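You operate a simulated robot arm through the tools that you are given. There is no shell and no other tool.

You run a simulated robot arm. Do the job below in one go: nothing can be reset, and whatever is moved stays where it is left.

## Task
Put the long straight plate on the open top of the rack away on the shelf under the green bench. Take the brass propeller from the low right shelf of the rack and put it in the steel basket. Put the silver shaft collar on the middle left shelf of the rack. Take the one litre jug from the drain board and leave it on the open top of the rack. Put the grey tape on the top of the wash bench away on the bottom right shelf of the rack. Press the tare button two times. Put the silver angle bracket on the table top away on the low shelf of the long bench. Take the left corner plate on the top of the grey bench and put it away on the shelf under the green bench. Lift the folding leaf open. Any order will do. Set down upright: long straight plate, one litre jug, silver angle bracket.
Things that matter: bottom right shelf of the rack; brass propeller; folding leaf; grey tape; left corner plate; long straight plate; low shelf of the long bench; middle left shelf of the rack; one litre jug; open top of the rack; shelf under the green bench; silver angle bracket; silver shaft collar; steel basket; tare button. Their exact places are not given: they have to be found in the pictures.

Only the result counts: the job must be done as asked and must still hold three seconds after the hand-in. Knocking over, shifting, dropping, spilling or breaking anything else fails it.

## Robot
A 6-joint arm with a two-finger parallel gripper on a trunk, on a base that moves. Base frame: it is fixed to the floor where the robot stands at the start and does not move with it; the origin is under the middle of the robot, x ahead of it, y to its left, z up; the surface under the hand at the start is at about z = 960. Units: mm, degrees, N and s.
It reaches about 1313 mm from its shoulder. Its first joint turns from -166.0 to 166.0 degrees. Places, roughly: bottom right shelf of the rack [700, -200, 200]; brass propeller [750, 0, 500]; folding leaf [-100, 2000, 700]; grey tape (7x8x4 cm) [-200, -2300, 900]; left corner plate (9x6x4 cm) [-6200, -2200, 900]; long straight plate (12x3x4 cm) [700, -100, 1000]; low shelf of the long bench [-6700, 500, 200]; middle left shelf of the rack [700, 700, 1000]; one litre jug [750, -2250, 1000]; open top of the rack [700, -200, 1000]; shelf under the green bench [-5400, 1900, 200]; silver angle bracket (6x5x6 cm) [-4500, -1500, 800]; silver shaft collar (4x3x2 cm) [700, -500, 1000]; steel basket (23x15x10 cm) [800, -300, 600]; tare button [-2500, -1900, 800]. Payload 3.43 kg.
The TCP is the grasp point between the finger pads, 34 mm short of the fingertips. In the tool frame z runs along the fingers and y along their closing line. The gripper opens to 128 mm. The fingers are 24 mm wide and 12 mm thick; the gripper's body (48 by 130 mm) begins 96 mm behind the TCP.
Orientation is that of the tool frame in the base frame, as a unit quaternion [x, y, z, w]. With the fingers straight down and closing along the base's y, the tool's x points along the base's -x, its y along +y and its z along -z.

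## Interface
- The arm moves only by the tool nudge_tool. Its argument "targets" is a list that holds one entry, the list of rows, each a list of 7 numbers: the closure, from 0 (fully open) to 1 (shut), then the shift along the tool's x, y, z in mm, then the turn, a rotation vector about the tool's x, y, z in degrees. In form: [[[gripper, dx, dy, dz, ax, ay, az], ...]]. A call has 1 to 20 rows; each row shifts and turns the commanded pose from where the row before left it, along the tool's axes as they then stand. A row lasts 0.2 s, in which the tool goes at most 50 mm and 8.6 degrees; a call with a longer step from one row to the next is refused whole, and so is a gripper value outside its range. A pose out of reach is approached as far as the arm can. The call stops where the force on the tool passes 40 N (or 10 N more than at its start, if that is more) or the arm is blocked; 0.2 s more then pass. Each finger travels about 153 mm/s and halts on what it meets, pressing with about 27 N; the grip force reading is that of the motor and also rises with nothing between the fingers. The clock runs only during rows and for 0.2 s after the last one: add rows that do not move to give the fingers time. The reply holds the time, the measured pose of the TCP, the force on the tool along the base axes, the opening and the grip force, in the units named above and with some noise, with the torque about the TCP (base axes, N m) and any sound that the robot's microphone picked up, and new pictures: "views" is both (left out), scene, wrist or none.
- Cameras (640 x 400 px; columns grow to the right, rows downward): "scene" is now at [164.7, 184.6, 1206.7]; the picture's right is [-0.38, -0.92, -0.00], its down [-0.46, 0.19, -0.87] and it looks along [0.80, -0.33, -0.50] (base axes); focal length 294 px, centre (320, 200). "wrist" rides on the gripper at [76, -11, -160] in the tool frame; the picture's right is [0.15, 0.99, 0.00], its down [-0.88, 0.13, -0.46] and it looks along [-0.45, 0.07, 0.89] (tool axes); focal length 234 px, centre (320, 200).
- roll_base(legs): drives the robot by 1 to 6 legs, each [ahead, left, turn to the left] in mm, mm and degrees, along the robot's own axes; the way and the turn of a leg run together, so that a leg with both is an arc; at most 1500 mm and 180 degrees a leg. The arm and the cameras ride along, it lands a little off, and it stops where it bumps. It gives what a move gives, and a new picture of the scene camera.
- head_to(pan, tilt): turns the head with the scene camera to pan (to the left, within 143 degrees either way) and tilt (down, from -29 to 69), counted from straight ahead of the robot. It gives what a move gives, and a new picture of the scene camera.
- probe_pixels(camera, pixels): for up to 12 pixels [column, row] of the newest picture of that camera ("zoom" is the newest enlarged one), the place [x, y, z] in the base frame of the surface seen there, good to about 3 mm. The clock stands still meanwhile.
- zoom(camera, box): a new picture of the part [left, top, right, bottom] of that camera's present view, enlarged. The clock stands still meanwhile.
- job_done(): hands the job in; it is judged then, once.

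Open the gripper and draw the arm clear of the work before you hand the job in, unless the task says otherwise.

The tools are called after "Emit:" as name(argument=value, ...) on one line, values as JSON. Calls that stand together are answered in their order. nudge_tool: Moves the arm, as the interface text tells. Its arguments: {"type":"object","properties":{"targets":{"type":"array"},"views":{"type":"string","enum":["both","scene","wrist","none"]}},"required":["targets"]} The other tools are called the same way: roll_base (legs) drives the base; head_to (pan, tilt) turns the head that bears the scene camera; probe_pixels (camera, pixels) gives the place of the surface under pixels of a picture; zoom (camera, box) takes an enlarged picture of a part of a camera's view; job_done () hands the job in.

At the start:

```text
time_s: 0.0
tool_pos: [643.3, -454.8, 999.2]
tcp_rot: [-0.001, 1.0, -0.001, 0.001]
force: [-0.7, 0.1, 0.0]
ft_torque: [0.03, 0.01, -0.02]
opening: 127.9
grasp_force: 0.0
robot x, y, heading: [1.3, 1.9, 0.3]
head pan, tilt (commanded): [-22.6, 29.8]
```

scene: 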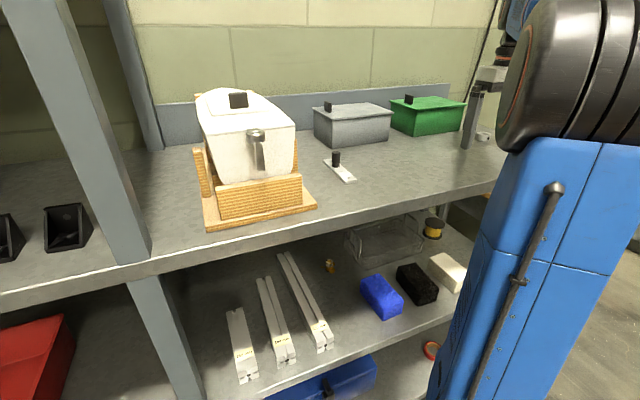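
wrist: 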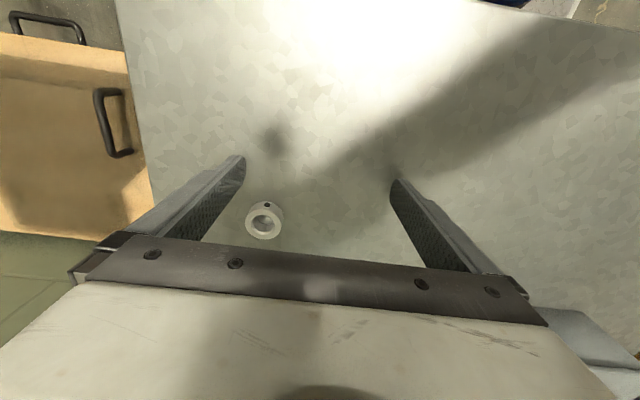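

The wrist picture shows the silver shaft collar at about (264,220) under the hand; the scene shows the rack with the top and lower shelf. I'll probe several of these surfaces and zoom for detail.

Emit:
probe_pixels(camera="scene", pixels=[[340, 172], [336, 158], [330, 265], [240, 345], [275, 320], [305, 300], [390, 245], [434, 228], [70, 225], [250, 130], [484, 137], [430, 350]])

Emit:
probe_pixels(camera="wrist", pixels=[[264, 222], [255, 206], [280, 205], [300, 180], [350, 200], [145, 150], [120, 130], [60, 150], [264, 238]])

Emit:
zoom(camera="scene", box=[200, 180, 500, 400])

```text
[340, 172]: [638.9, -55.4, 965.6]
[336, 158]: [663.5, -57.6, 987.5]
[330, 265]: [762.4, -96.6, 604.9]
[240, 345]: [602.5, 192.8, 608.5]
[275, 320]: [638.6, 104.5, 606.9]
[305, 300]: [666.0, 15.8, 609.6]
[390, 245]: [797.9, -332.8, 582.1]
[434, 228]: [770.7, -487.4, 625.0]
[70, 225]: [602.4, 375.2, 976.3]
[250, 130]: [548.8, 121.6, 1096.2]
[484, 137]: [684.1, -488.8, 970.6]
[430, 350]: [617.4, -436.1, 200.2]
```

```text
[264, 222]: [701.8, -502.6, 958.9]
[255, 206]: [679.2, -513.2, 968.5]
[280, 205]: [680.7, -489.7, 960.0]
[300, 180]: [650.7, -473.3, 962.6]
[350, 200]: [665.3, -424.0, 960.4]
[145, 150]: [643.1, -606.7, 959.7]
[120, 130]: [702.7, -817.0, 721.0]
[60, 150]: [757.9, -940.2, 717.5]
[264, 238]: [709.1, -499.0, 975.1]
```

```text
1.82 times, centred on (350, 290) of scene
```

zoom: 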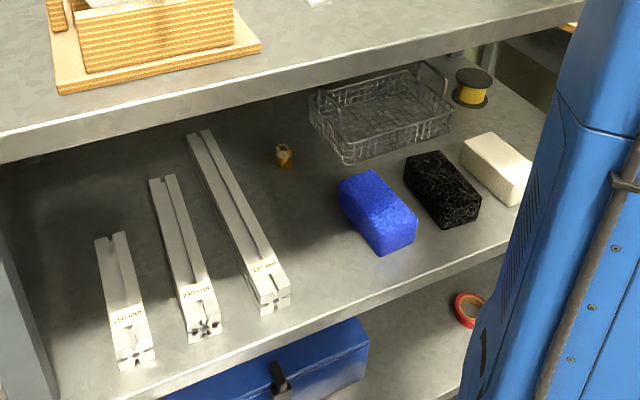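

The long plate with its black knob is at scene (338,165), the brass propeller at (330,265), and the basket at (390,240). I'll look around the rack with the head before moving anything.

Emit:
head_to(pan=30, tilt=15)

Emit:
head_to(pan=45, tilt=40)

Emit:
head_to(pan=-70, tilt=25)

Emit:
head_to(pan=100, tilt=25)

Emit:
head_to(pan=140, tilt=15)

Emit:
head_to(pan=-130, tilt=15)

```text
time_s: 1.2
tool_pos: [644.2, -453.8, 1000.6]
tcp_rot: [0.0, 1.0, -0.001, 0.0]
force: [0.5, 0.3, -0.5]
ft_torque: [0.0, -0.02, 0.0]
opening: 128.0
grasp_force: 0.1
robot x, y, heading: [-1.6, -0.8, 0.2]
head pan, tilt (commanded): [30.0, 15.0]
```

scene: 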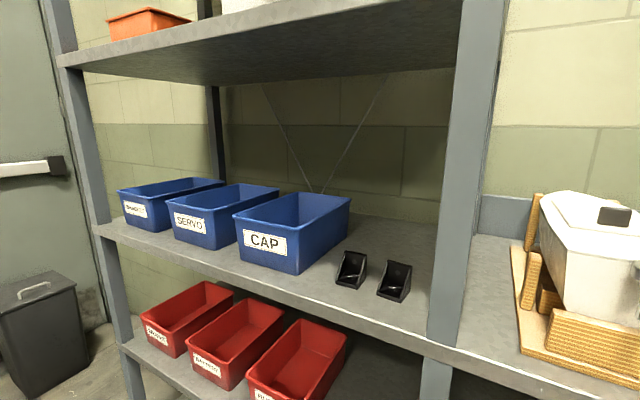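

```text
time_s: 2.1
tool_pos: [644.0, -455.3, 1001.3]
tcp_rot: [0.001, 1.0, -0.002, 0.0]
force: [-0.1, -0.2, -0.2]
ft_torque: [0.03, 0.02, 0.0]
opening: 127.8
grasp_force: 0.1
robot x, y, heading: [1.6, -0.5, 0.1]
head pan, tilt (commanded): [45.0, 40.0]
```

scene: 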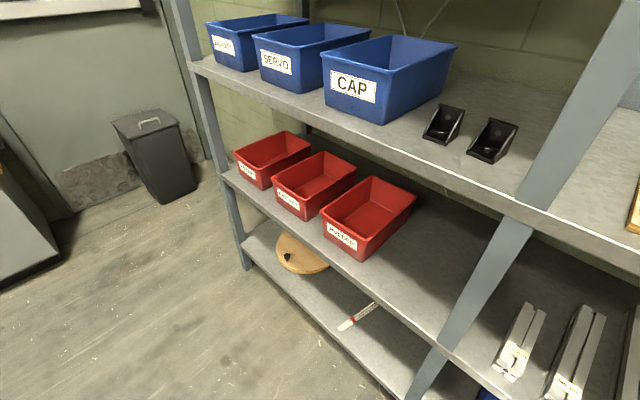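

```text
time_s: 4.0
tool_pos: [643.7, -455.0, 999.4]
tcp_rot: [0.0, 1.0, -0.001, 0.0]
force: [0.6, -0.4, -0.1]
ft_torque: [-0.02, -0.02, 0.02]
opening: 127.9
grasp_force: 0.2
robot x, y, heading: [0.9, -0.7, -0.3]
head pan, tilt (commanded): [-70.0, 25.0]
```

scene: 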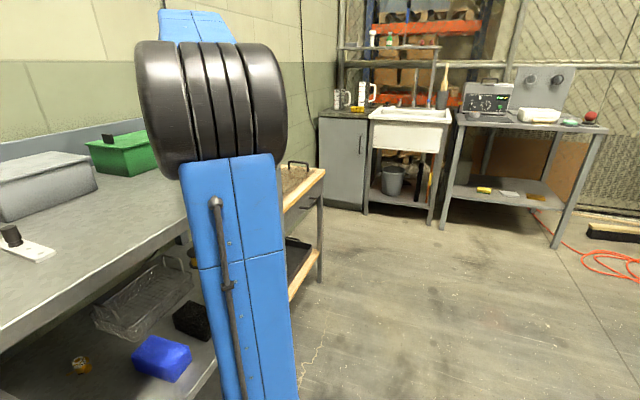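

```text
time_s: 6.6
tool_pos: [644.9, -454.5, 1000.1]
tcp_rot: [-0.001, 1.0, -0.001, 0.0]
force: [-0.3, -0.1, 0.3]
ft_torque: [-0.04, 0.0, 0.0]
opening: 128.1
grasp_force: 0.0
robot x, y, heading: [0.9, -1.9, 0.1]
head pan, tilt (commanded): [100.0, 25.0]
```

scene: 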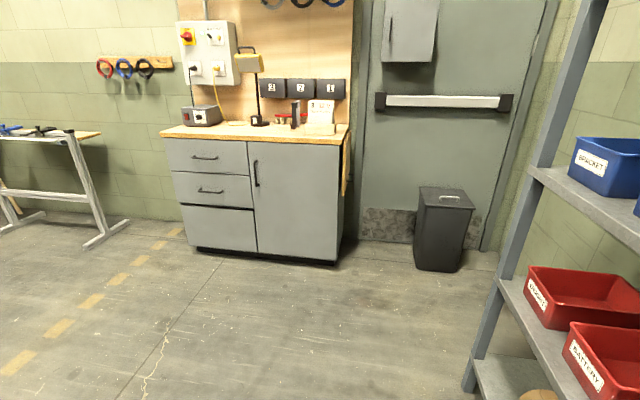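

```text
time_s: 7.7
tool_pos: [643.6, -454.5, 1000.3]
tcp_rot: [0.001, 1.0, -0.001, 0.0]
force: [0.4, 0.1, 0.6]
ft_torque: [-0.02, 0.02, -0.02]
opening: 128.3
grasp_force: 0.0
robot x, y, heading: [1.0, 0.4, 0.2]
head pan, tilt (commanded): [140.0, 15.0]
```

scene: 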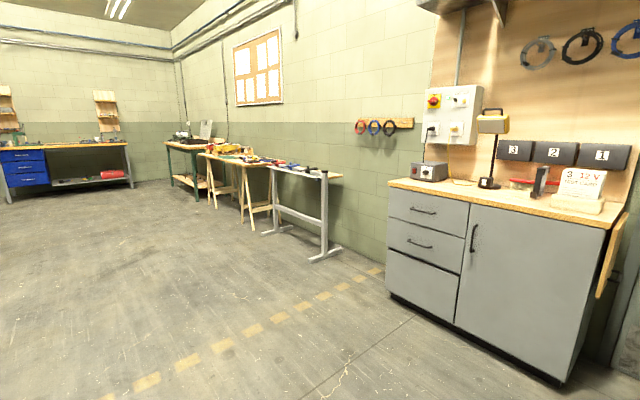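

```text
time_s: 11.4
tool_pos: [643.9, -453.5, 999.3]
tcp_rot: [0.0, 1.0, -0.002, 0.0]
force: [0.2, -0.4, -1.3]
ft_torque: [-0.03, 0.04, 0.01]
opening: 128.0
grasp_force: 0.0
robot x, y, heading: [-2.7, 0.7, -0.0]
head pan, tilt (commanded): [-130.0, 15.0]
```

scene: 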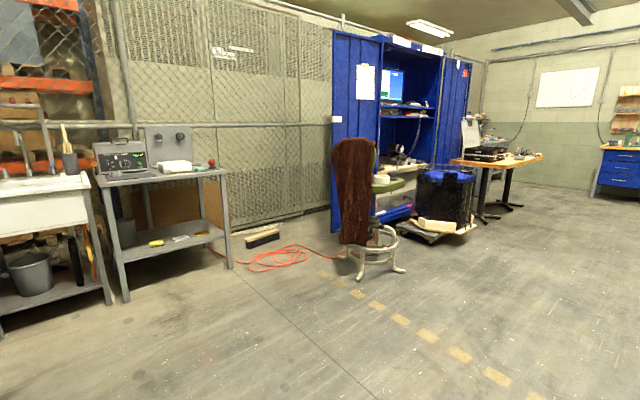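

The room is mapped roughly: rack ahead, leaf cabinet on the left, wash bench and benches to the right. I'll zoom the wrist view on the collar at (264,222) to plan the grasp.

Emit:
zoom(camera="wrist", box=[200, 160, 340, 260])

Emit:
head_to(pan=-30, tilt=30)

```text
4.00 times, centred on (270, 210) of wrist
```

zoom: 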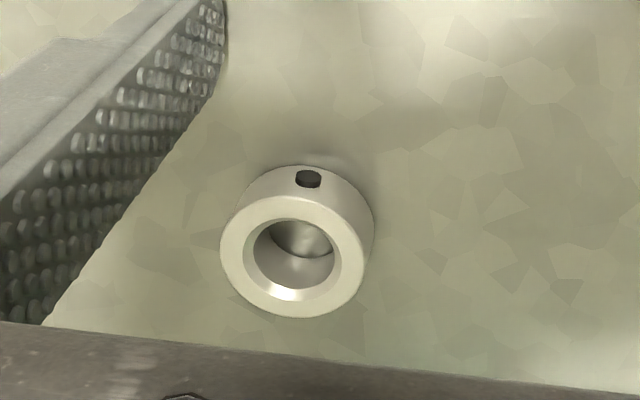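

```text
time_s: 13.2
tool_pos: [643.8, -454.9, 999.9]
tcp_rot: [0.0, 1.0, -0.001, 0.0]
force: [0.2, 0.1, 0.2]
ft_torque: [0.01, 0.0, 0.01]
opening: 128.0
grasp_force: 0.0
robot x, y, heading: [1.8, -1.2, -0.2]
head pan, tilt (commanded): [-30.0, 30.0]
```

scene: 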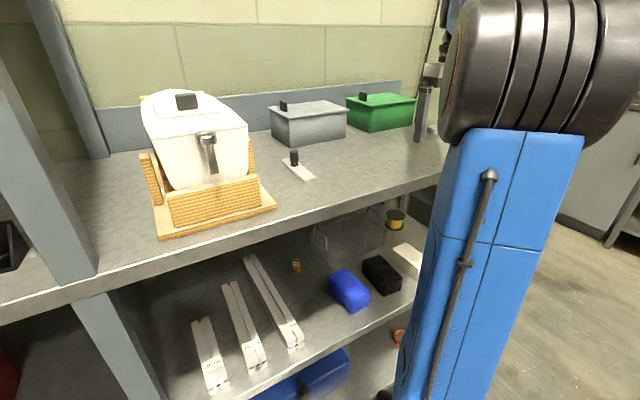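

The collar lies flat with its bore up. I'll probe its rim to get the centre; the zoom is stale only in clock, the wrist has not moved.

Emit:
zoom(camera="wrist", box=[200, 160, 340, 260])

Emit:
probe_pixels(camera="zoom", pixels=[[230, 250], [350, 262], [290, 306], [300, 208], [285, 265], [310, 170], [365, 220], [400, 250], [292, 325]])

Emit:
probe_pixels(camera="scene", pixels=[[290, 164], [310, 177], [296, 153], [284, 162], [296, 264], [300, 168], [140, 95], [211, 172], [270, 205], [160, 235], [425, 140], [432, 127]])

Emit:
zoom(camera="scene", box=[250, 90, 450, 215])

```text
4.00 times, centred on (270, 210) of wrist
```

zoom: 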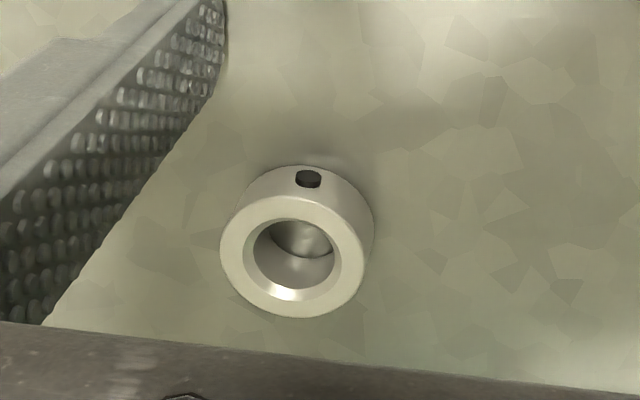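

```text
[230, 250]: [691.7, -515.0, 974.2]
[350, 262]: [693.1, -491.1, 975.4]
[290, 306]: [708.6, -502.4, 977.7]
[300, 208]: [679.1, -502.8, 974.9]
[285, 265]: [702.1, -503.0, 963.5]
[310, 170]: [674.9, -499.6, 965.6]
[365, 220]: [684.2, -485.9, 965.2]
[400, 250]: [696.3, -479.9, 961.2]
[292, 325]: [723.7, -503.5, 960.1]
```

```text
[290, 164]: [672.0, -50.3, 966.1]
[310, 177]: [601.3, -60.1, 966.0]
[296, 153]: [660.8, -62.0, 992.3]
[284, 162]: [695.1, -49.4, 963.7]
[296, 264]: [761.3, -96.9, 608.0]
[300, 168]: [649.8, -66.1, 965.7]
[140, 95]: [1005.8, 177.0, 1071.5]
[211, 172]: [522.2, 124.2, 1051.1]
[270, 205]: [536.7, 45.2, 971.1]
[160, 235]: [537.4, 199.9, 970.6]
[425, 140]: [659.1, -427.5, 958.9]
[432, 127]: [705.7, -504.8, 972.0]
```

```text
3.20 times, centred on (350, 152) of scene
```

zoom: 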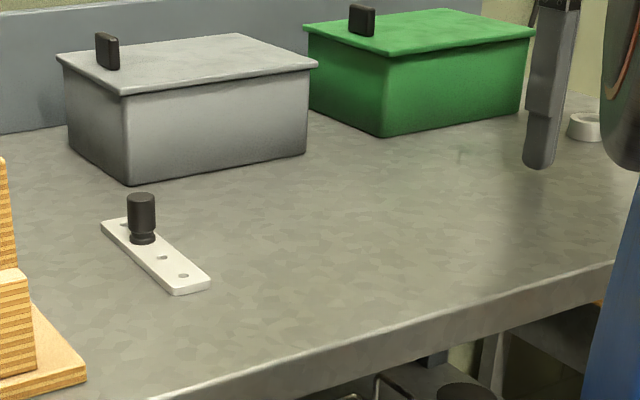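

The collar centre is about (693,-502), top z 976, 32 mm across. I'll raise, go over it, lower to TCP z ≈ 997 and close along y.

Emit:
nudge_tool(targets=[[[0, 0, 0, -40, 0, 0, 0], [0, -25, -24, 0, 0, 0, 0], [0, -25, -24, 0, 0, 0, 0], [0, 0, 0, 20, 0, 0, 0], [0, 0, 0, 23, 0, 0, 0], [0, 0, 0, 0, 0, 0, 0]]])

```text
time_s: 14.6
tool_pos: [695.4, -502.7, 998.0]
tcp_rot: [-0.001, 1.0, -0.001, 0.0]
force: [-0.1, -0.4, 0.6]
ft_torque: [0.04, -0.02, 0.0]
opening: 128.1
grasp_force: 0.1
robot x, y, heading: [-0.5, 0.1, 0.0]
head pan, tilt (commanded): [-30.0, 30.0]
```

scene: 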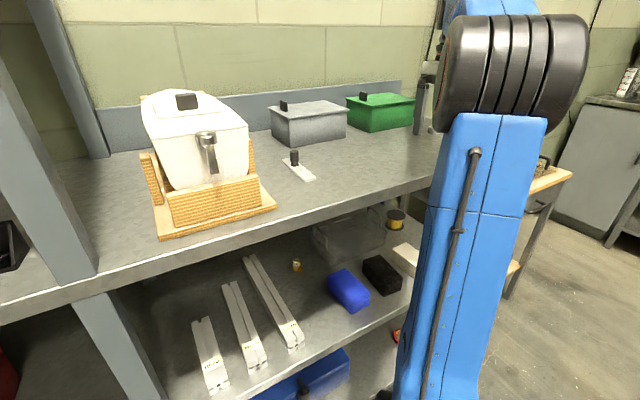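
wrist: 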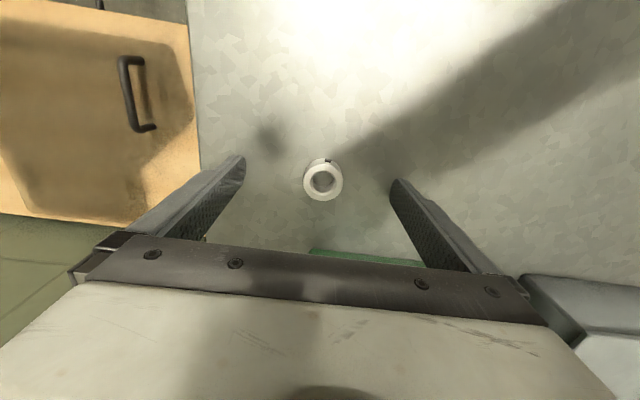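

The collar at wrist (323,182) sits centred between the tips. I close the fingers.

Emit:
nudge_tool(targets=[[[0.4, 0, 0, 0, 0, 0, 0], [0.8, 0, 0, 0, 0, 0, 0], [1, 0, 0, 0, 0, 0, 0], [1, 0, 0, 0, 0, 0, 0], [1, 0, 0, 0, 0, 0, 0]]], views="wrist")

```text
time_s: 15.8
tool_pos: [694.9, -503.0, 998.5]
tcp_rot: [0.0, 1.0, -0.002, 0.0]
force: [-0.5, 0.1, -0.2]
ft_torque: [0.0, 0.0, -0.01]
opening: 32.4
grasp_force: 26.8
robot x, y, heading: [0.6, -2.0, -0.0]
head pan, tilt (commanded): [-30.0, 30.0]
```

wrist: 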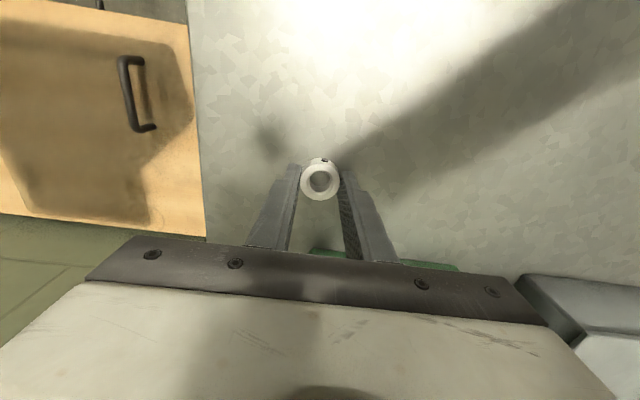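

The collar is gripped at 32 mm. I lift it by 150 mm and turn the head to the left shelf.

Emit:
nudge_tool(targets=[[[1, 0, 0, -40, 0, 0, 0], [1, 0, 0, -40, 0, 0, 0], [1, 0, 0, -40, 0, 0, 0], [1, 0, 0, -30, 0, 0, 0], [1, 0, 0, 0, 0, 0, 0]]], views="wrist")

Emit:
head_to(pan=35, tilt=15)

```text
time_s: 17.0
tool_pos: [693.0, -502.0, 1143.6]
tcp_rot: [0.001, 1.0, -0.003, 0.001]
force: [-0.4, 0.6, 0.1]
ft_torque: [-0.01, -0.01, 0.01]
opening: 0.1
grasp_force: 27.1
out of reach, approached as far as the arm can: row 4
robot x, y, heading: [3.1, 1.5, 0.5]
head pan, tilt (commanded): [-30.0, 30.0]
```

wrist: 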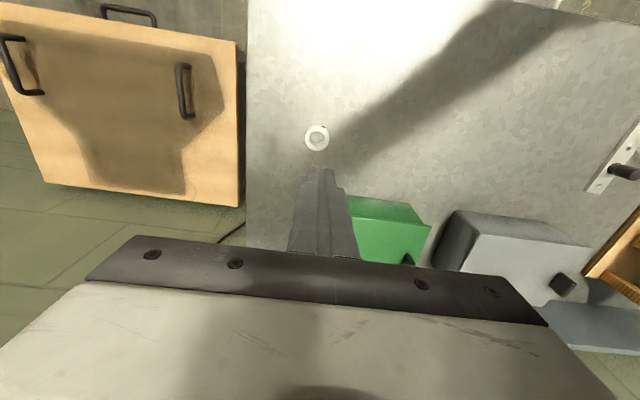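

```text
time_s: 18.4
tool_pos: [694.1, -501.9, 1144.0]
tcp_rot: [0.0, 1.0, -0.002, 0.002]
force: [0.5, 0.1, 0.2]
ft_torque: [0.0, 0.03, -0.02]
opening: 0.0
grasp_force: 26.9
robot x, y, heading: [2.0, 0.8, -0.1]
head pan, tilt (commanded): [35.0, 15.0]
```

scene: 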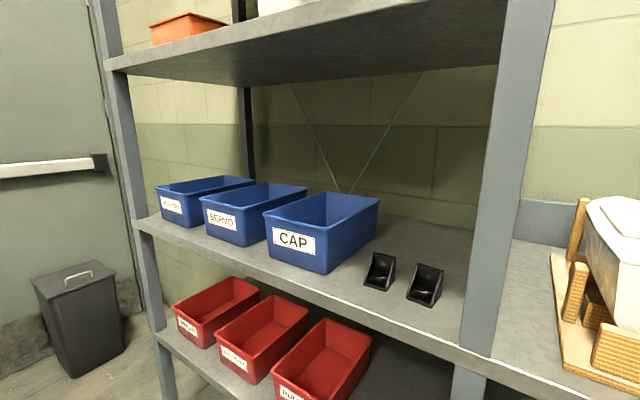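

The collar slipped out and is still on the rack top at wrist (317,137); the grip was only on the extreme fingertips. I probe it again before a lower grasp, and also probe the left shelf's geometry from the scene view.

Emit:
zoom(camera="wrist", box=[280, 110, 360, 160])

Emit:
probe_pixels(camera="zoom", pixels=[[215, 216], [375, 216], [300, 300], [300, 140], [295, 125]])

Emit:
probe_pixels(camera="scene", pixels=[[430, 300], [395, 265], [380, 285], [440, 260], [400, 235], [460, 325], [323, 270], [376, 200], [480, 70], [300, 80], [345, 210], [478, 300]])

```text
8.00 times, centred on (320, 135) of wrist
```

zoom: 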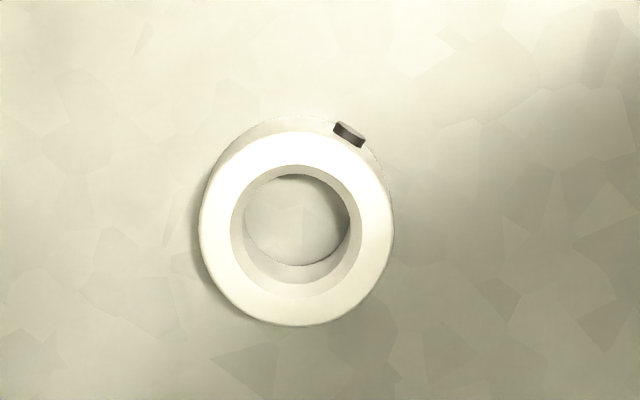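

```text
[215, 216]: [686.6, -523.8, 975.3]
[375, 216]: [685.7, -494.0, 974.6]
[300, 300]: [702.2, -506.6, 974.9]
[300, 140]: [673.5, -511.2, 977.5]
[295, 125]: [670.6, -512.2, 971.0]
```

```text
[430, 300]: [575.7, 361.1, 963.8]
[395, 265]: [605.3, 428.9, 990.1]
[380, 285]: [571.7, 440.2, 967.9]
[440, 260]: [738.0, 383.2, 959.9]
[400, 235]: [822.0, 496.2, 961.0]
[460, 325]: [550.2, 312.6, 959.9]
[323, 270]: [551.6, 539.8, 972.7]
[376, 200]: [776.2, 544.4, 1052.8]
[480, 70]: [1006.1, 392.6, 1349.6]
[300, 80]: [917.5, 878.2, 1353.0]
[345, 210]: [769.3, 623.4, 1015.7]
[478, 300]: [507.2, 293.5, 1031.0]
```

The collar now lies at about (688,-508). The left shelf is at z 960 with a ceiling at about 1350, so I'll use a 45° forward-tilted hand both for this grasp and for placing. I open and pitch the hand first.

Emit:
nudge_tool(targets=[[[0.5, 0, 0, 0, 0, -7.5, 0], [0.3, 0, 0, 0, 0, -7.5, 0], [0.3, 0, 0, 0, 0, -7.5, 0], [0.3, 0, 0, 0, 0, -7.5, 0], [0.3, 0, 0, 0, 0, -7.5, 0], [0.3, 0, 0, 0, 0, -7.5, 0], [0.3, 0, 0, 0, 0, 0, 0]]])

Emit:
head_to(pan=-30, tilt=20)

```text
time_s: 19.9
tool_pos: [692.5, -501.1, 1143.2]
tcp_rot: [0.0, 0.924, -0.002, 0.384]
force: [0.5, -0.6, -0.4]
ft_torque: [0.03, 0.0, 0.0]
opening: 89.6
grasp_force: 0.1
robot x, y, heading: [-2.7, -2.2, -0.1]
head pan, tilt (commanded): [35.0, 15.0]
```

scene: 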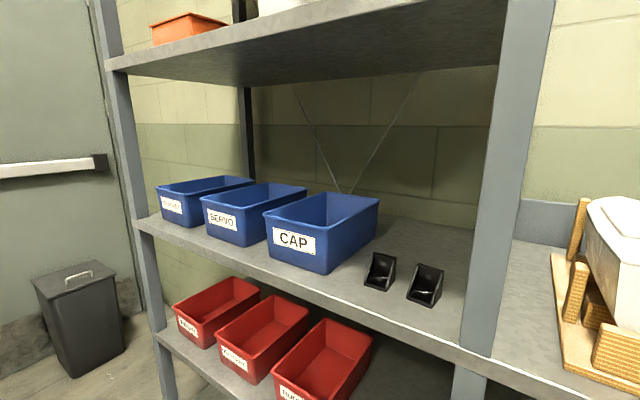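
wrist: 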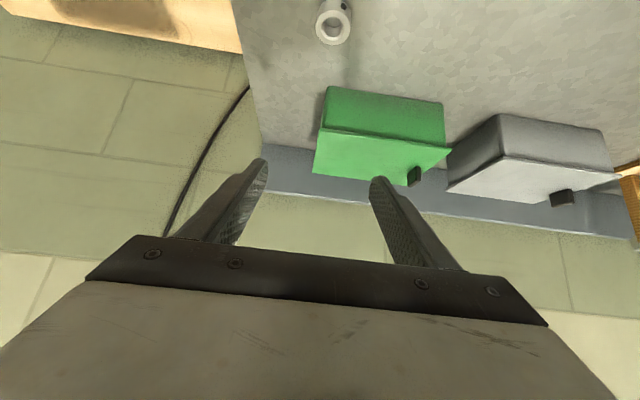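

```text
time_s: 21.3
tool_pos: [693.3, -500.6, 1144.6]
tcp_rot: [-0.001, 0.924, -0.001, 0.383]
force: [0.4, 0.5, 0.1]
ft_torque: [-0.03, 0.01, 0.01]
opening: 89.7
grasp_force: 0.0
robot x, y, heading: [-1.1, -0.3, -0.1]
head pan, tilt (commanded): [-30.0, 20.0]
```

scene: 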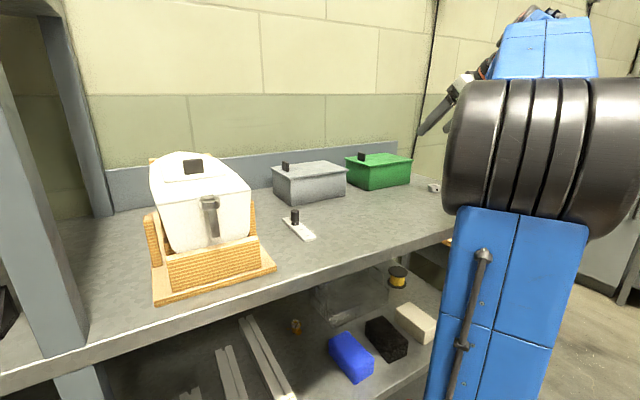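

The hand is tilted 45°, collar seen at wrist (333,22). I move down so that the fingertips straddle it, staying slightly above first.

Emit:
nudge_tool(targets=[[[0.3, 33.7, -2.7, 24.8, 0, 0, 0], [0.3, 33.7, -2.7, 24.8, 0, 0, 0], [0.3, 33.7, -2.6, 24.8, 0, 0, 0], [0.3, 0, 0, 0, 0, 0, 0]]], views="both")

```text
time_s: 22.3
tool_pos: [674.5, -509.0, 1018.8]
tcp_rot: [0.0, 0.924, -0.001, 0.382]
force: [0.4, 0.3, 0.6]
ft_torque: [0.02, -0.01, 0.0]
opening: 89.7
grasp_force: 0.1
robot x, y, heading: [-0.3, 1.9, -0.1]
head pan, tilt (commanded): [-30.0, 20.0]
```

scene: 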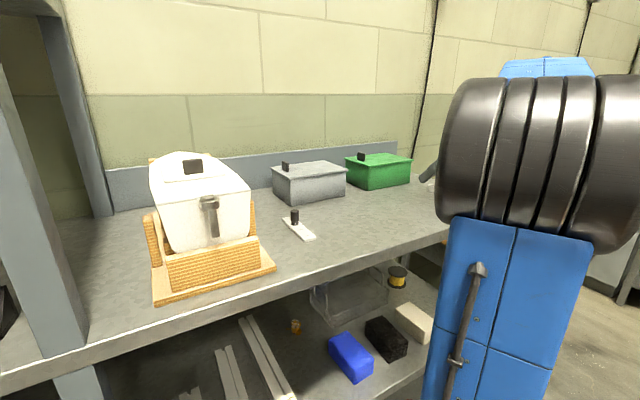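
wrist: 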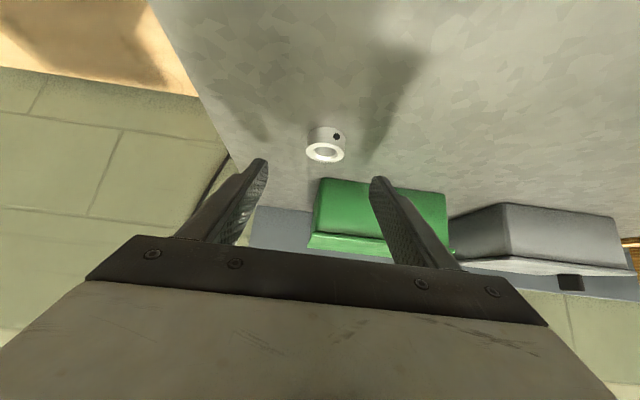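

Collar is centred between the fingers at wrist (326,147). I lower the last 25 mm and close.

Emit:
nudge_tool(targets=[[[0.3, 9, 0, 9, 0, 0, 0], [0.3, 8.5, 0, 8.5, 0, 0, 0], [0.3, 0, 0, 0, 0, 0, 0], [0.6, 0, 0, 0, 0, 0, 0], [0.8, 0, 0, 0, 0, 0, 0], [1, 0, 0, 0, 0, 0, 0], [1, 0, 0, 0, 0, 0, 0], [1, 0, 0, 0, 0, 0, 0]]], views="wrist")

```text
time_s: 24.1
tool_pos: [674.4, -509.3, 994.9]
tcp_rot: [-0.001, 0.924, 0.0, 0.383]
force: [0.4, 0.1, 0.3]
ft_torque: [-0.02, 0.0, -0.02]
opening: 28.6
grasp_force: 26.9
robot x, y, heading: [1.9, -0.6, -0.4]
head pan, tilt (commanded): [-30.0, 20.0]
```

wrist: 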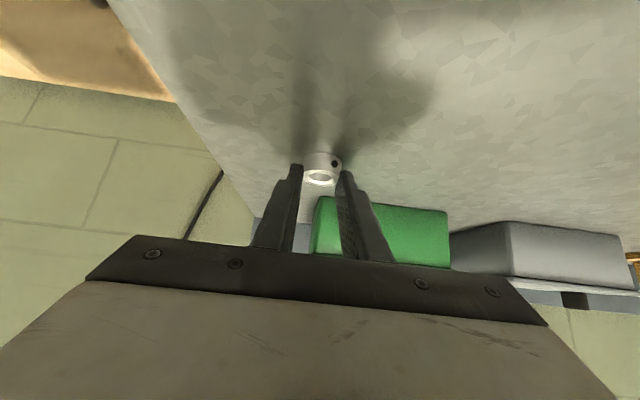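

The opening of 28.6 suggests an off-centre bite on the ring. I zoom in and probe the collar to correct.

Emit:
zoom(camera="wrist", box=[260, 120, 380, 195])

Emit:
probe_pixels(camera="zoom", pixels=[[320, 345], [320, 250], [245, 300], [400, 300], [320, 200], [320, 180], [390, 230], [200, 260], [450, 290], [180, 300]])

```text
5.33 times, centred on (320, 158) of wrist
```

zoom: 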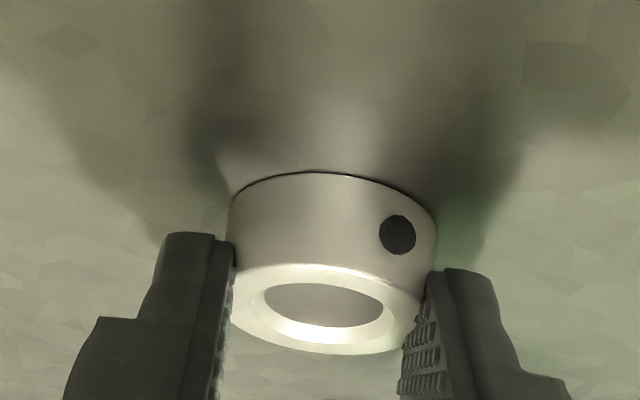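

```text
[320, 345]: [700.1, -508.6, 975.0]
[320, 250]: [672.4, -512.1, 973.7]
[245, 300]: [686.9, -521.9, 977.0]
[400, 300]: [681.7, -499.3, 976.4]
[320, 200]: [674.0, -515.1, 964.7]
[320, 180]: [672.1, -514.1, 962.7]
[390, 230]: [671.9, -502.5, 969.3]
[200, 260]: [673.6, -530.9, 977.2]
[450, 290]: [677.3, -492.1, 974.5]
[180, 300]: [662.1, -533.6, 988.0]
```

The ring centre is about (687,-511) and my fingers sit a touch high and right. I open a little, sink ~3 mm more and re-centre, watching for contact.

Emit:
nudge_tool(targets=[[[0.5, 0, 0, 0, 0, 0, 0], [0.5, 0, 0, 0, 0, 0, 0], [0.5, 1.2, -0.6, 0.3, 0, 0, 0], [0.5, 1.2, -0.5, 0.3, 0, 0, 0], [0.5, 1.1, -0.4, 0.2, 0, 0, 0], [0.5, 0, 0, 0, 0, 0, 0]]], views="wrist")

```text
time_s: 25.5
tool_pos: [671.6, -510.9, 992.6]
tcp_rot: [0.0, 0.924, -0.001, 0.382]
force: [2.5, 0.1, 2.8]
ft_torque: [0.12, -0.09, -0.08]
opening: 64.0
grasp_force: 0.0
robot x, y, heading: [0.6, -2.1, 0.0]
head pan, tilt (commanded): [-30.0, 20.0]
```

wrist: 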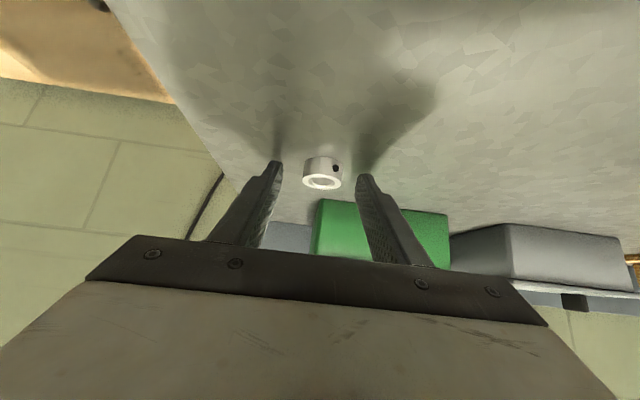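

The tips just touch the surface (about 3 N), so this is as deep as possible. I close on the collar.

Emit:
nudge_tool(targets=[[[0.7, 0, 0, 0, 0, 0, 0], [0.8, 0, 0, 0, 0, 0, 0], [0.9, 0, 0, 0, 0, 0, 0], [1, 0, 0, 0, 0, 0, 0], [1, 0, 0, 0, 0, 0, 0]]], views="wrist")

Emit:
zoom(camera="wrist", box=[260, 120, 380, 195])

```text
time_s: 26.7
tool_pos: [671.6, -511.6, 991.4]
tcp_rot: [-0.001, 0.924, -0.001, 0.383]
force: [-0.7, 0.8, 3.4]
ft_torque: [0.1, -0.07, 0.01]
opening: 28.6
grasp_force: 27.2
robot x, y, heading: [1.6, -0.9, 0.0]
head pan, tilt (commanded): [-30.0, 20.0]
```

wrist: 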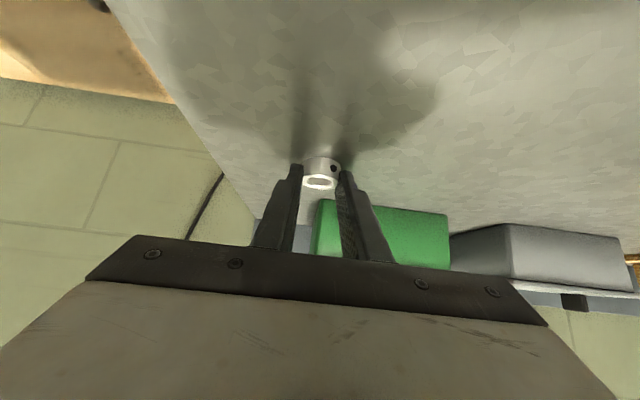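

```text
5.33 times, centred on (320, 158) of wrist
```

zoom: 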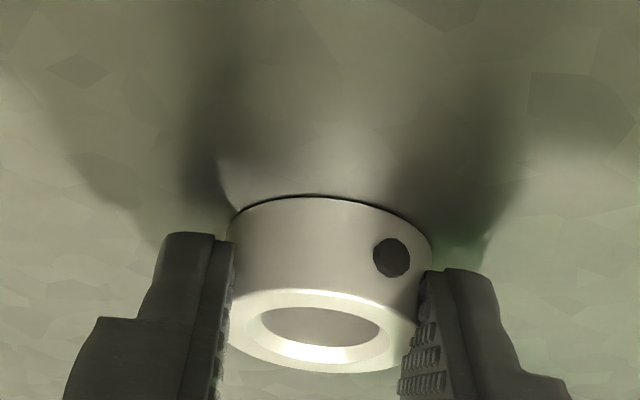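

Grip reads 28.6 mm at 27 N. I lift very slowly (about 3 mm/row) and check whether the collar comes along.

Emit:
nudge_tool(targets=[[[1, -1, 0, -1, 0, 0, 0], [1, -2, 0, -2, 0, 0, 0], [1, -2, 0, -2, 0, 0, 0], [1, -2, 0, -2, 0, 0, 0], [1, 0, 0, 0, 0, 0, 0]]], views="wrist")

Emit:
zoom(camera="wrist", box=[260, 120, 380, 195])

```text
time_s: 27.9
tool_pos: [672.6, -511.6, 1002.4]
tcp_rot: [0.0, 0.924, -0.001, 0.383]
force: [0.6, 0.0, 0.2]
ft_torque: [0.03, 0.0, -0.03]
opening: 28.8
grasp_force: 27.4
robot x, y, heading: [0.3, 1.1, -0.2]
head pan, tilt (commanded): [-30.0, 20.0]
```

wrist: 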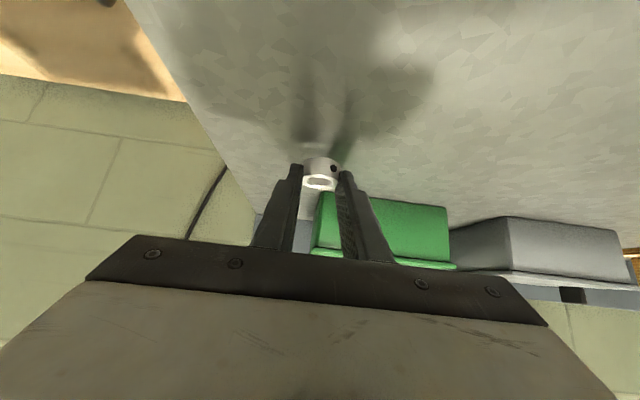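

```text
5.33 times, centred on (320, 158) of wrist
```

zoom: 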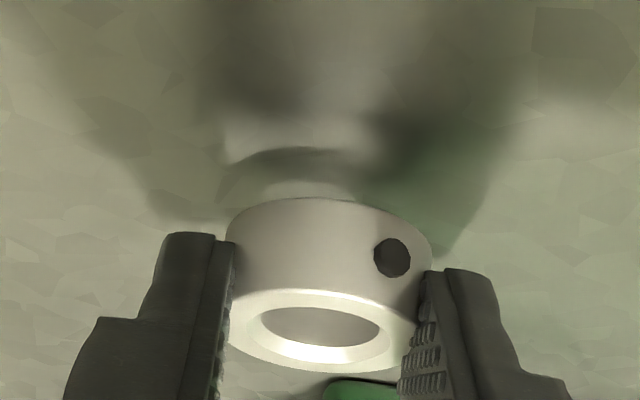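

The collar is lifted and still level in the fingers. I continue gently up and draw back out of the rack.

Emit:
nudge_tool(targets=[[[1, -4, 0, -4, 0, 0, 0], [1, -7, 0, -7, 0, 0, 0], [1, -10, 0, -10, 0, 0, 0], [1, -12, 0, -12, 0, 0, 0], [1, -12, 0, -12, 0, 0, 0], [1, -8, 0, -12, 0, 0, 0], [1, -2, 0, -12, 0, 0, 0], [1, 8, 0, -12, 0, 0, 0], [1, 14, 0, -14, 0, 0, 0], [1, 18, 0, -18, 0, 0, 0], [1, 20, 0, -20, 0, 0, 0], [1, 20, 0, -20, 0, 0, 0], [1, 20, 0, -20, 0, 0, 0], [1, 20, 0, -20, 0, 0, 0], [1, 15, 0, -15, 0, 0, 0], [1, 10, 0, -10, 0, 0, 0], [1, 0, 0, 0, 0, 0, 0]]])

```text
time_s: 31.5
tool_pos: [453.7, -511.8, 1092.5]
tcp_rot: [0.0, 0.924, -0.002, 0.383]
force: [-0.2, 0.8, -0.4]
ft_torque: [0.01, 0.0, 0.0]
opening: 28.5
grasp_force: 26.9
robot x, y, heading: [0.6, -3.8, 0.1]
head pan, tilt (commanded): [-30.0, 20.0]
```

scene: 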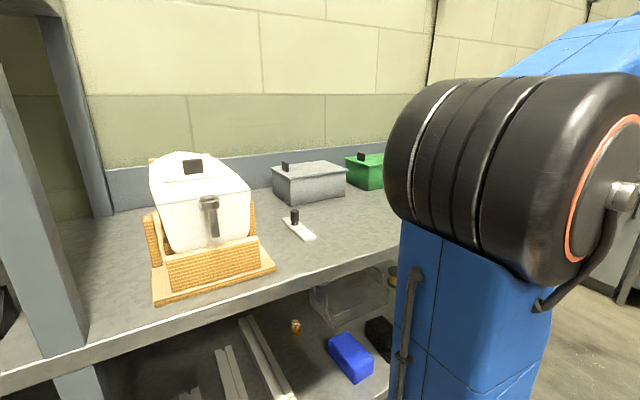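
wrist: 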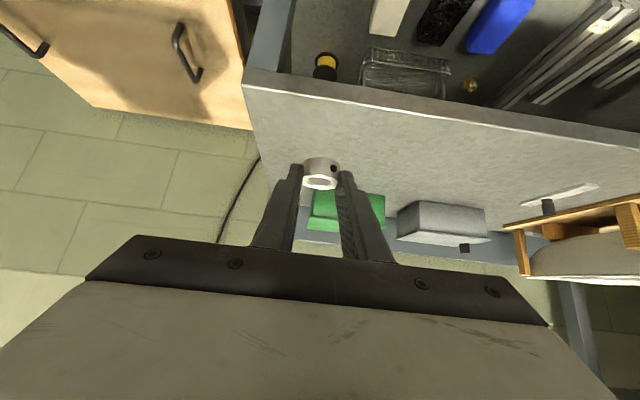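

The collar holds and the hand is clear at x≈454. I drive the base 930 mm left so the hand faces the left bay.

Emit:
roll_base(legs=[[0, 930, 0]])

Emit:
head_to(pan=-5, tilt=25)

```text
time_s: 36.4
tool_pos: [454.4, 417.9, 1093.4]
tcp_rot: [-0.003, 0.924, 0.0, 0.383]
force: [0.6, 0.4, 0.2]
ft_torque: [-0.01, 0.05, 0.01]
opening: 28.7
grasp_force: 26.3
robot x, y, heading: [-4.1, 925.3, 0.4]
head pan, tilt (commanded): [-30.0, 20.0]
```

scene: 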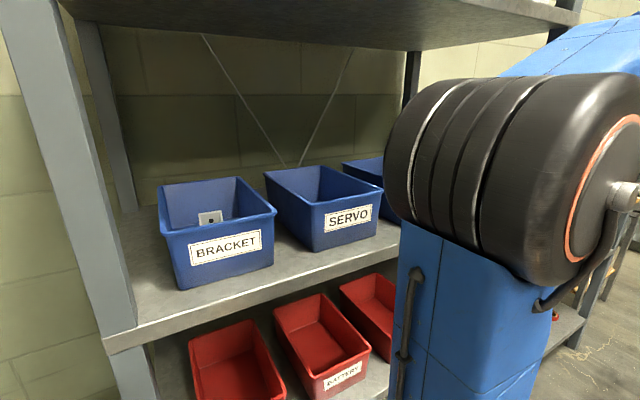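

```text
time_s: 37.2
tool_pos: [454.7, 417.7, 1093.9]
tcp_rot: [-0.004, 0.924, 0.0, 0.383]
force: [-0.1, -0.6, -0.8]
ft_torque: [0.0, 0.0, 0.01]
opening: 28.5
grasp_force: 27.4
robot x, y, heading: [-3.1, 925.4, 0.5]
head pan, tilt (commanded): [-5.0, 25.0]
```

scene: 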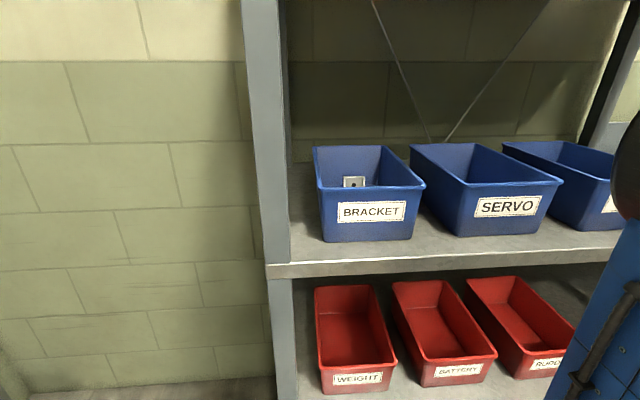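

The scene view is blocked by the elbow on that side; I take a wrist view to check the shelf space ahead.

Emit:
nudge_tool(targets=[[[1, 0, 0, 0, 0, 0, 0]]], views="wrist")

Emit:
head_to(pan=-80, tilt=5)

```text
time_s: 37.6
tool_pos: [455.7, 418.0, 1092.1]
tcp_rot: [-0.003, 0.924, 0.0, 0.382]
force: [-0.3, 0.6, -1.0]
ft_torque: [-0.01, 0.02, 0.01]
opening: 28.5
grasp_force: 27.3
robot x, y, heading: [-1.3, 926.3, 0.5]
head pan, tilt (commanded): [-5.0, 25.0]
```

wrist: 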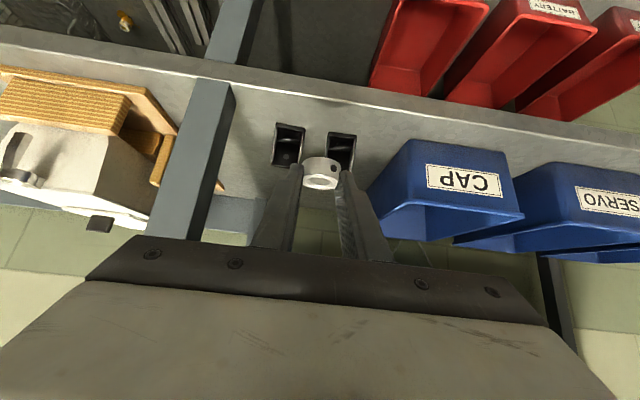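

```text
time_s: 39.1
tool_pos: [454.3, 418.5, 1092.5]
tcp_rot: [-0.003, 0.924, 0.0, 0.383]
force: [-0.3, 0.1, -0.1]
ft_torque: [-0.05, 0.0, 0.0]
opening: 28.2
grasp_force: 27.0
robot x, y, heading: [2.7, 921.8, 0.7]
head pan, tilt (commanded): [-80.0, 5.0]
```

scene: 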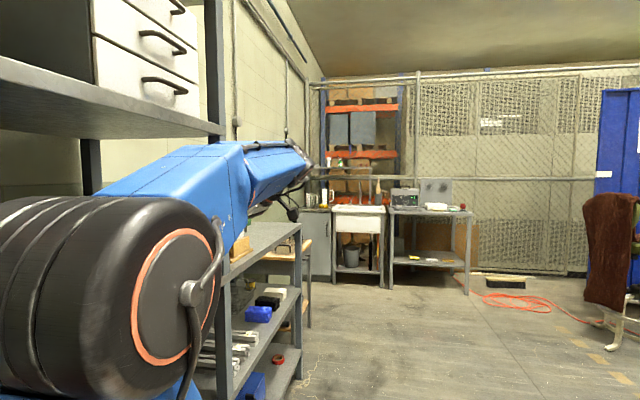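

I probe bracket tops, bin edge and the upper shelf to fix the entry height.

Emit:
probe_pixels(camera="wrist", pixels=[[288, 126], [341, 135], [276, 165], [352, 165], [305, 130], [330, 135], [300, 150], [380, 185], [410, 142], [385, 230], [230, 190], [400, 115]])

Emit:
probe_pixels(camera="scene", pixels=[[100, 100], [215, 128], [50, 120], [120, 200], [250, 180], [300, 170], [180, 150], [165, 290], [60, 280]])

```text
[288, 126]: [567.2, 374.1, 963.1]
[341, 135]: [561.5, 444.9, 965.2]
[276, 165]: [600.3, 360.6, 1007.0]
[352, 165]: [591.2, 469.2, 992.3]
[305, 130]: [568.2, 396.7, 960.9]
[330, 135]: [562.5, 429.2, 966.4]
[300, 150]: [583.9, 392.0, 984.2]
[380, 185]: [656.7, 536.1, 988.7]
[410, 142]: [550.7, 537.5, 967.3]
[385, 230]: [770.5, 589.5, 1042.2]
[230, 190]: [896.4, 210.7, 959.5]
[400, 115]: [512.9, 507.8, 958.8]
```

```text
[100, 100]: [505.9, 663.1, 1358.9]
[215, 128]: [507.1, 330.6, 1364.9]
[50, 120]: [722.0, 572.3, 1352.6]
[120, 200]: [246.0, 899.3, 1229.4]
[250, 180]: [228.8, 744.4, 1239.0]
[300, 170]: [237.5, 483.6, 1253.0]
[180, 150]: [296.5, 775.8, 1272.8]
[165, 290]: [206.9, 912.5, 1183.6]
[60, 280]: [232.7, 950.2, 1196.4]
```

Brackets top out at z≈1007 and the shelf above is at 1350. I lower to z≈1060 outside, then go straight in to x≈704.

Emit:
nudge_tool(targets=[[[1, 11, 0, 11, 0, 0, 0], [1, 11, 0, 11, 0, 0, 0], [1, -10, 0, 10, 0, 0, 0], [1, -18, 0, 18, 0, 0, 0], [1, -22, 0, 22, 0, 0, 0], [1, -22, 0, 22, 0, 0, 0], [1, -22, 0, 22, 0, 0, 0], [1, -22, 0, 22, 0, 0, 0], [1, -22, 0, 22, 0, 0, 0], [1, -20, 0, 20, 0, 0, 0], [1, -13, 0, 13, 0, 0, 0], [1, -5, 0, 5, 0, 0, 0], [1, 0, 0, 0, 0, 0, 0]]])

```text
time_s: 41.9
tool_pos: [703.3, 420.1, 1061.3]
tcp_rot: [-0.004, 0.924, 0.001, 0.383]
force: [-0.1, -0.5, 0.9]
ft_torque: [0.05, 0.04, 0.0]
opening: 28.5
grasp_force: 27.4
robot x, y, heading: [-1.6, 922.2, 0.6]
head pan, tilt (commanded): [-80.0, 5.0]
```

scene: 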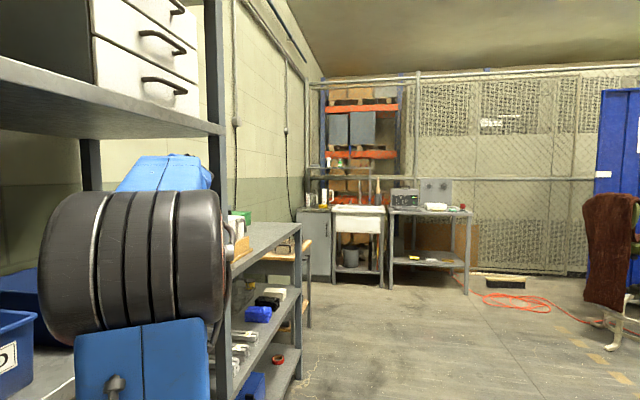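
wrist: 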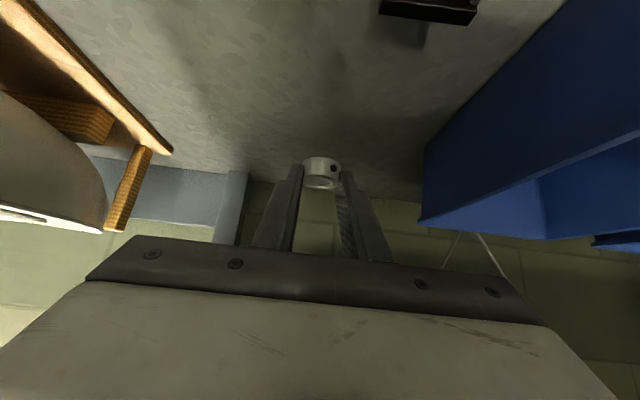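

Inside, clear of everything: collar at wrist (321,170) over free shelf. I lower 66 mm slowly towards the shelf.

Emit:
nudge_tool(targets=[[[1, 6, 0, 6, 0, 0, 0], [1, 9, 0, 9, 0, 0, 0], [1, 10, 0, 10, 0, 0, 0], [1, 9, 0, 9, 0, 0, 0], [1, 6, 0, 6, 0, 0, 0], [1, 4, 0, 4, 0, 0, 0], [1, 2, 0, 2, 0, 0, 0], [1, 0.8, 0, 0.8, 0, 0, 0], [1, 0, 0, 0, 0, 0, 0]]], views="wrist")

```text
time_s: 43.9
tool_pos: [703.9, 418.1, 995.4]
tcp_rot: [-0.004, 0.924, 0.001, 0.383]
force: [-0.2, 0.2, -0.4]
ft_torque: [0.0, 0.03, 0.02]
opening: 28.6
grasp_force: 26.7
robot x, y, heading: [-4.9, 925.5, 0.3]
head pan, tilt (commanded): [-80.0, 5.0]
```

wrist: 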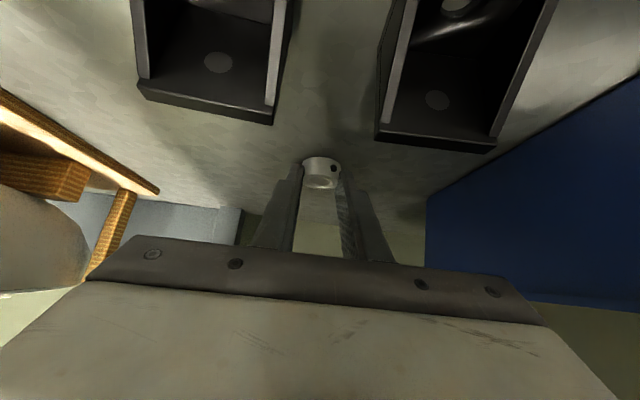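

No contact yet at z≈995. I ease down a further 3.5 mm in small steps.

Emit:
nudge_tool(targets=[[[1, 0.7, 0, 0.7, 0, 0, 0], [1, 0.7, 0, 0.7, 0, 0, 0], [1, 0.6, 0, 0.6, 0, 0, 0], [1, 0.4, 0, 0.4, 0, 0, 0], [1, 0, 0, 0, 0, 0, 0]]], views="none")

```text
time_s: 45.1
tool_pos: [704.1, 419.5, 992.9]
tcp_rot: [-0.003, 0.924, -0.001, 0.383]
force: [-0.3, -1.2, 2.1]
ft_torque: [0.0, -0.04, -0.01]
opening: 28.8
grasp_force: 27.0
robot x, y, heading: [-2.6, 923.7, 0.2]
head pan, tilt (commanded): [-80.0, 5.0]
```

Light contact (2 N). I open gently to 64 mm, then back up off the collar.

Emit:
nudge_tool(targets=[[[0.75, 0, 0, 0, 0, 0, 0], [0.7, 0, 0, 0, 0, 0, 0], [0.6, 0, 0, 0, 0, 0, 0], [0.5, 0, 0, 0, 0, 0, 0], [0.5, -3, 0, -3, 0, 0, 0], [0.5, -8, 0, -8, 0, 0, 0], [0.5, -15, 0, -15, 0, 0, 0], [0.5, -15, 0, -15, 0, 0, 0], [0.5, -8, 0, -8, 0, 0, 0], [0.5, 0, 0, 0, 0, 0, 0]]], views="wrist")

```text
time_s: 47.3
tool_pos: [703.5, 419.3, 1062.9]
tcp_rot: [-0.004, 0.924, 0.001, 0.383]
force: [-0.6, 0.5, 0.6]
ft_torque: [0.02, -0.02, 0.02]
opening: 64.0
grasp_force: 0.0
robot x, y, heading: [-5.5, 923.7, 0.3]
head pan, tilt (commanded): [-80.0, 5.0]
```

wrist: 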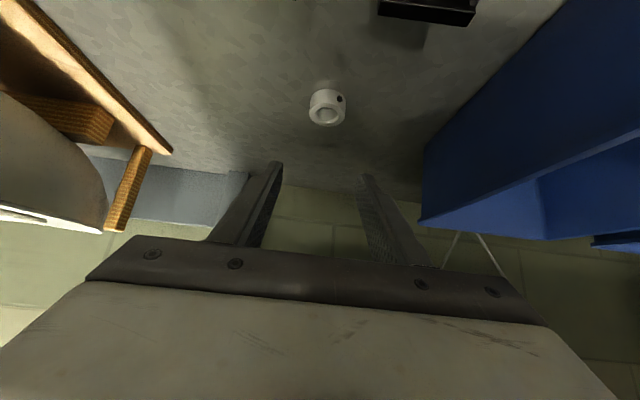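

The collar stands flat on the middle left shelf at about (720,418). I back the hand out of the bay and drive back right in front of the propeller.

Emit:
nudge_tool(targets=[[[0.5, 15, 0, -15, 0, 0, 0], [0.5, 25, 0, -25, 0, 0, 0], [0.5, 28, 0, -28, 0, 0, 0], [0.5, 28, 0, -28, 0, 0, 0], [0.5, 28, 0, -28, 0, 0, 0], [0.5, 28, 0, -28, 0, 0, 0], [0.5, 20, 0, -20, 0, 0, 0], [0.5, 8, 0, -8, 0, 0, 0]]], views="wrist")

Emit:
head_to(pan=-60, tilt=60)

```text
time_s: 49.1
tool_pos: [448.4, 416.8, 1062.2]
tcp_rot: [-0.003, 0.924, 0.0, 0.383]
force: [0.2, -0.1, 0.0]
ft_torque: [-0.04, 0.0, 0.01]
opening: 63.9
grasp_force: 0.1
robot x, y, heading: [-4.3, 925.9, 0.6]
head pan, tilt (commanded): [-80.0, 5.0]
```

wrist: 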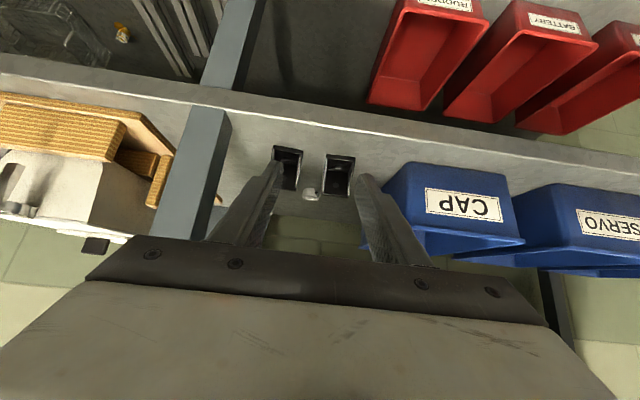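

```text
time_s: 50.4
tool_pos: [449.5, 416.3, 1060.7]
tcp_rot: [-0.003, 0.924, -0.001, 0.382]
force: [0.2, 0.4, -1.1]
ft_torque: [-0.01, -0.01, -0.02]
opening: 64.2
grasp_force: 0.1
robot x, y, heading: [0.4, 926.9, 0.4]
head pan, tilt (commanded): [-60.0, 60.0]
```

scene: 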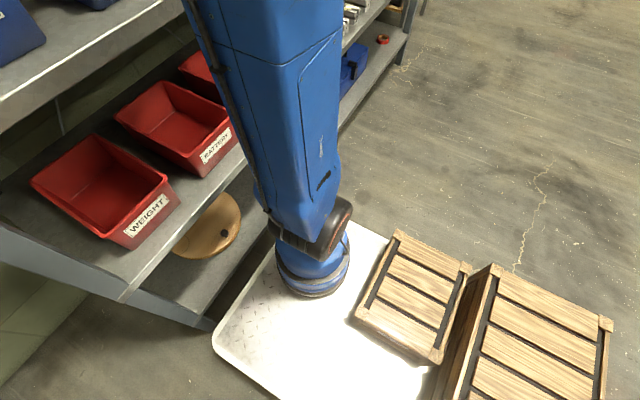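

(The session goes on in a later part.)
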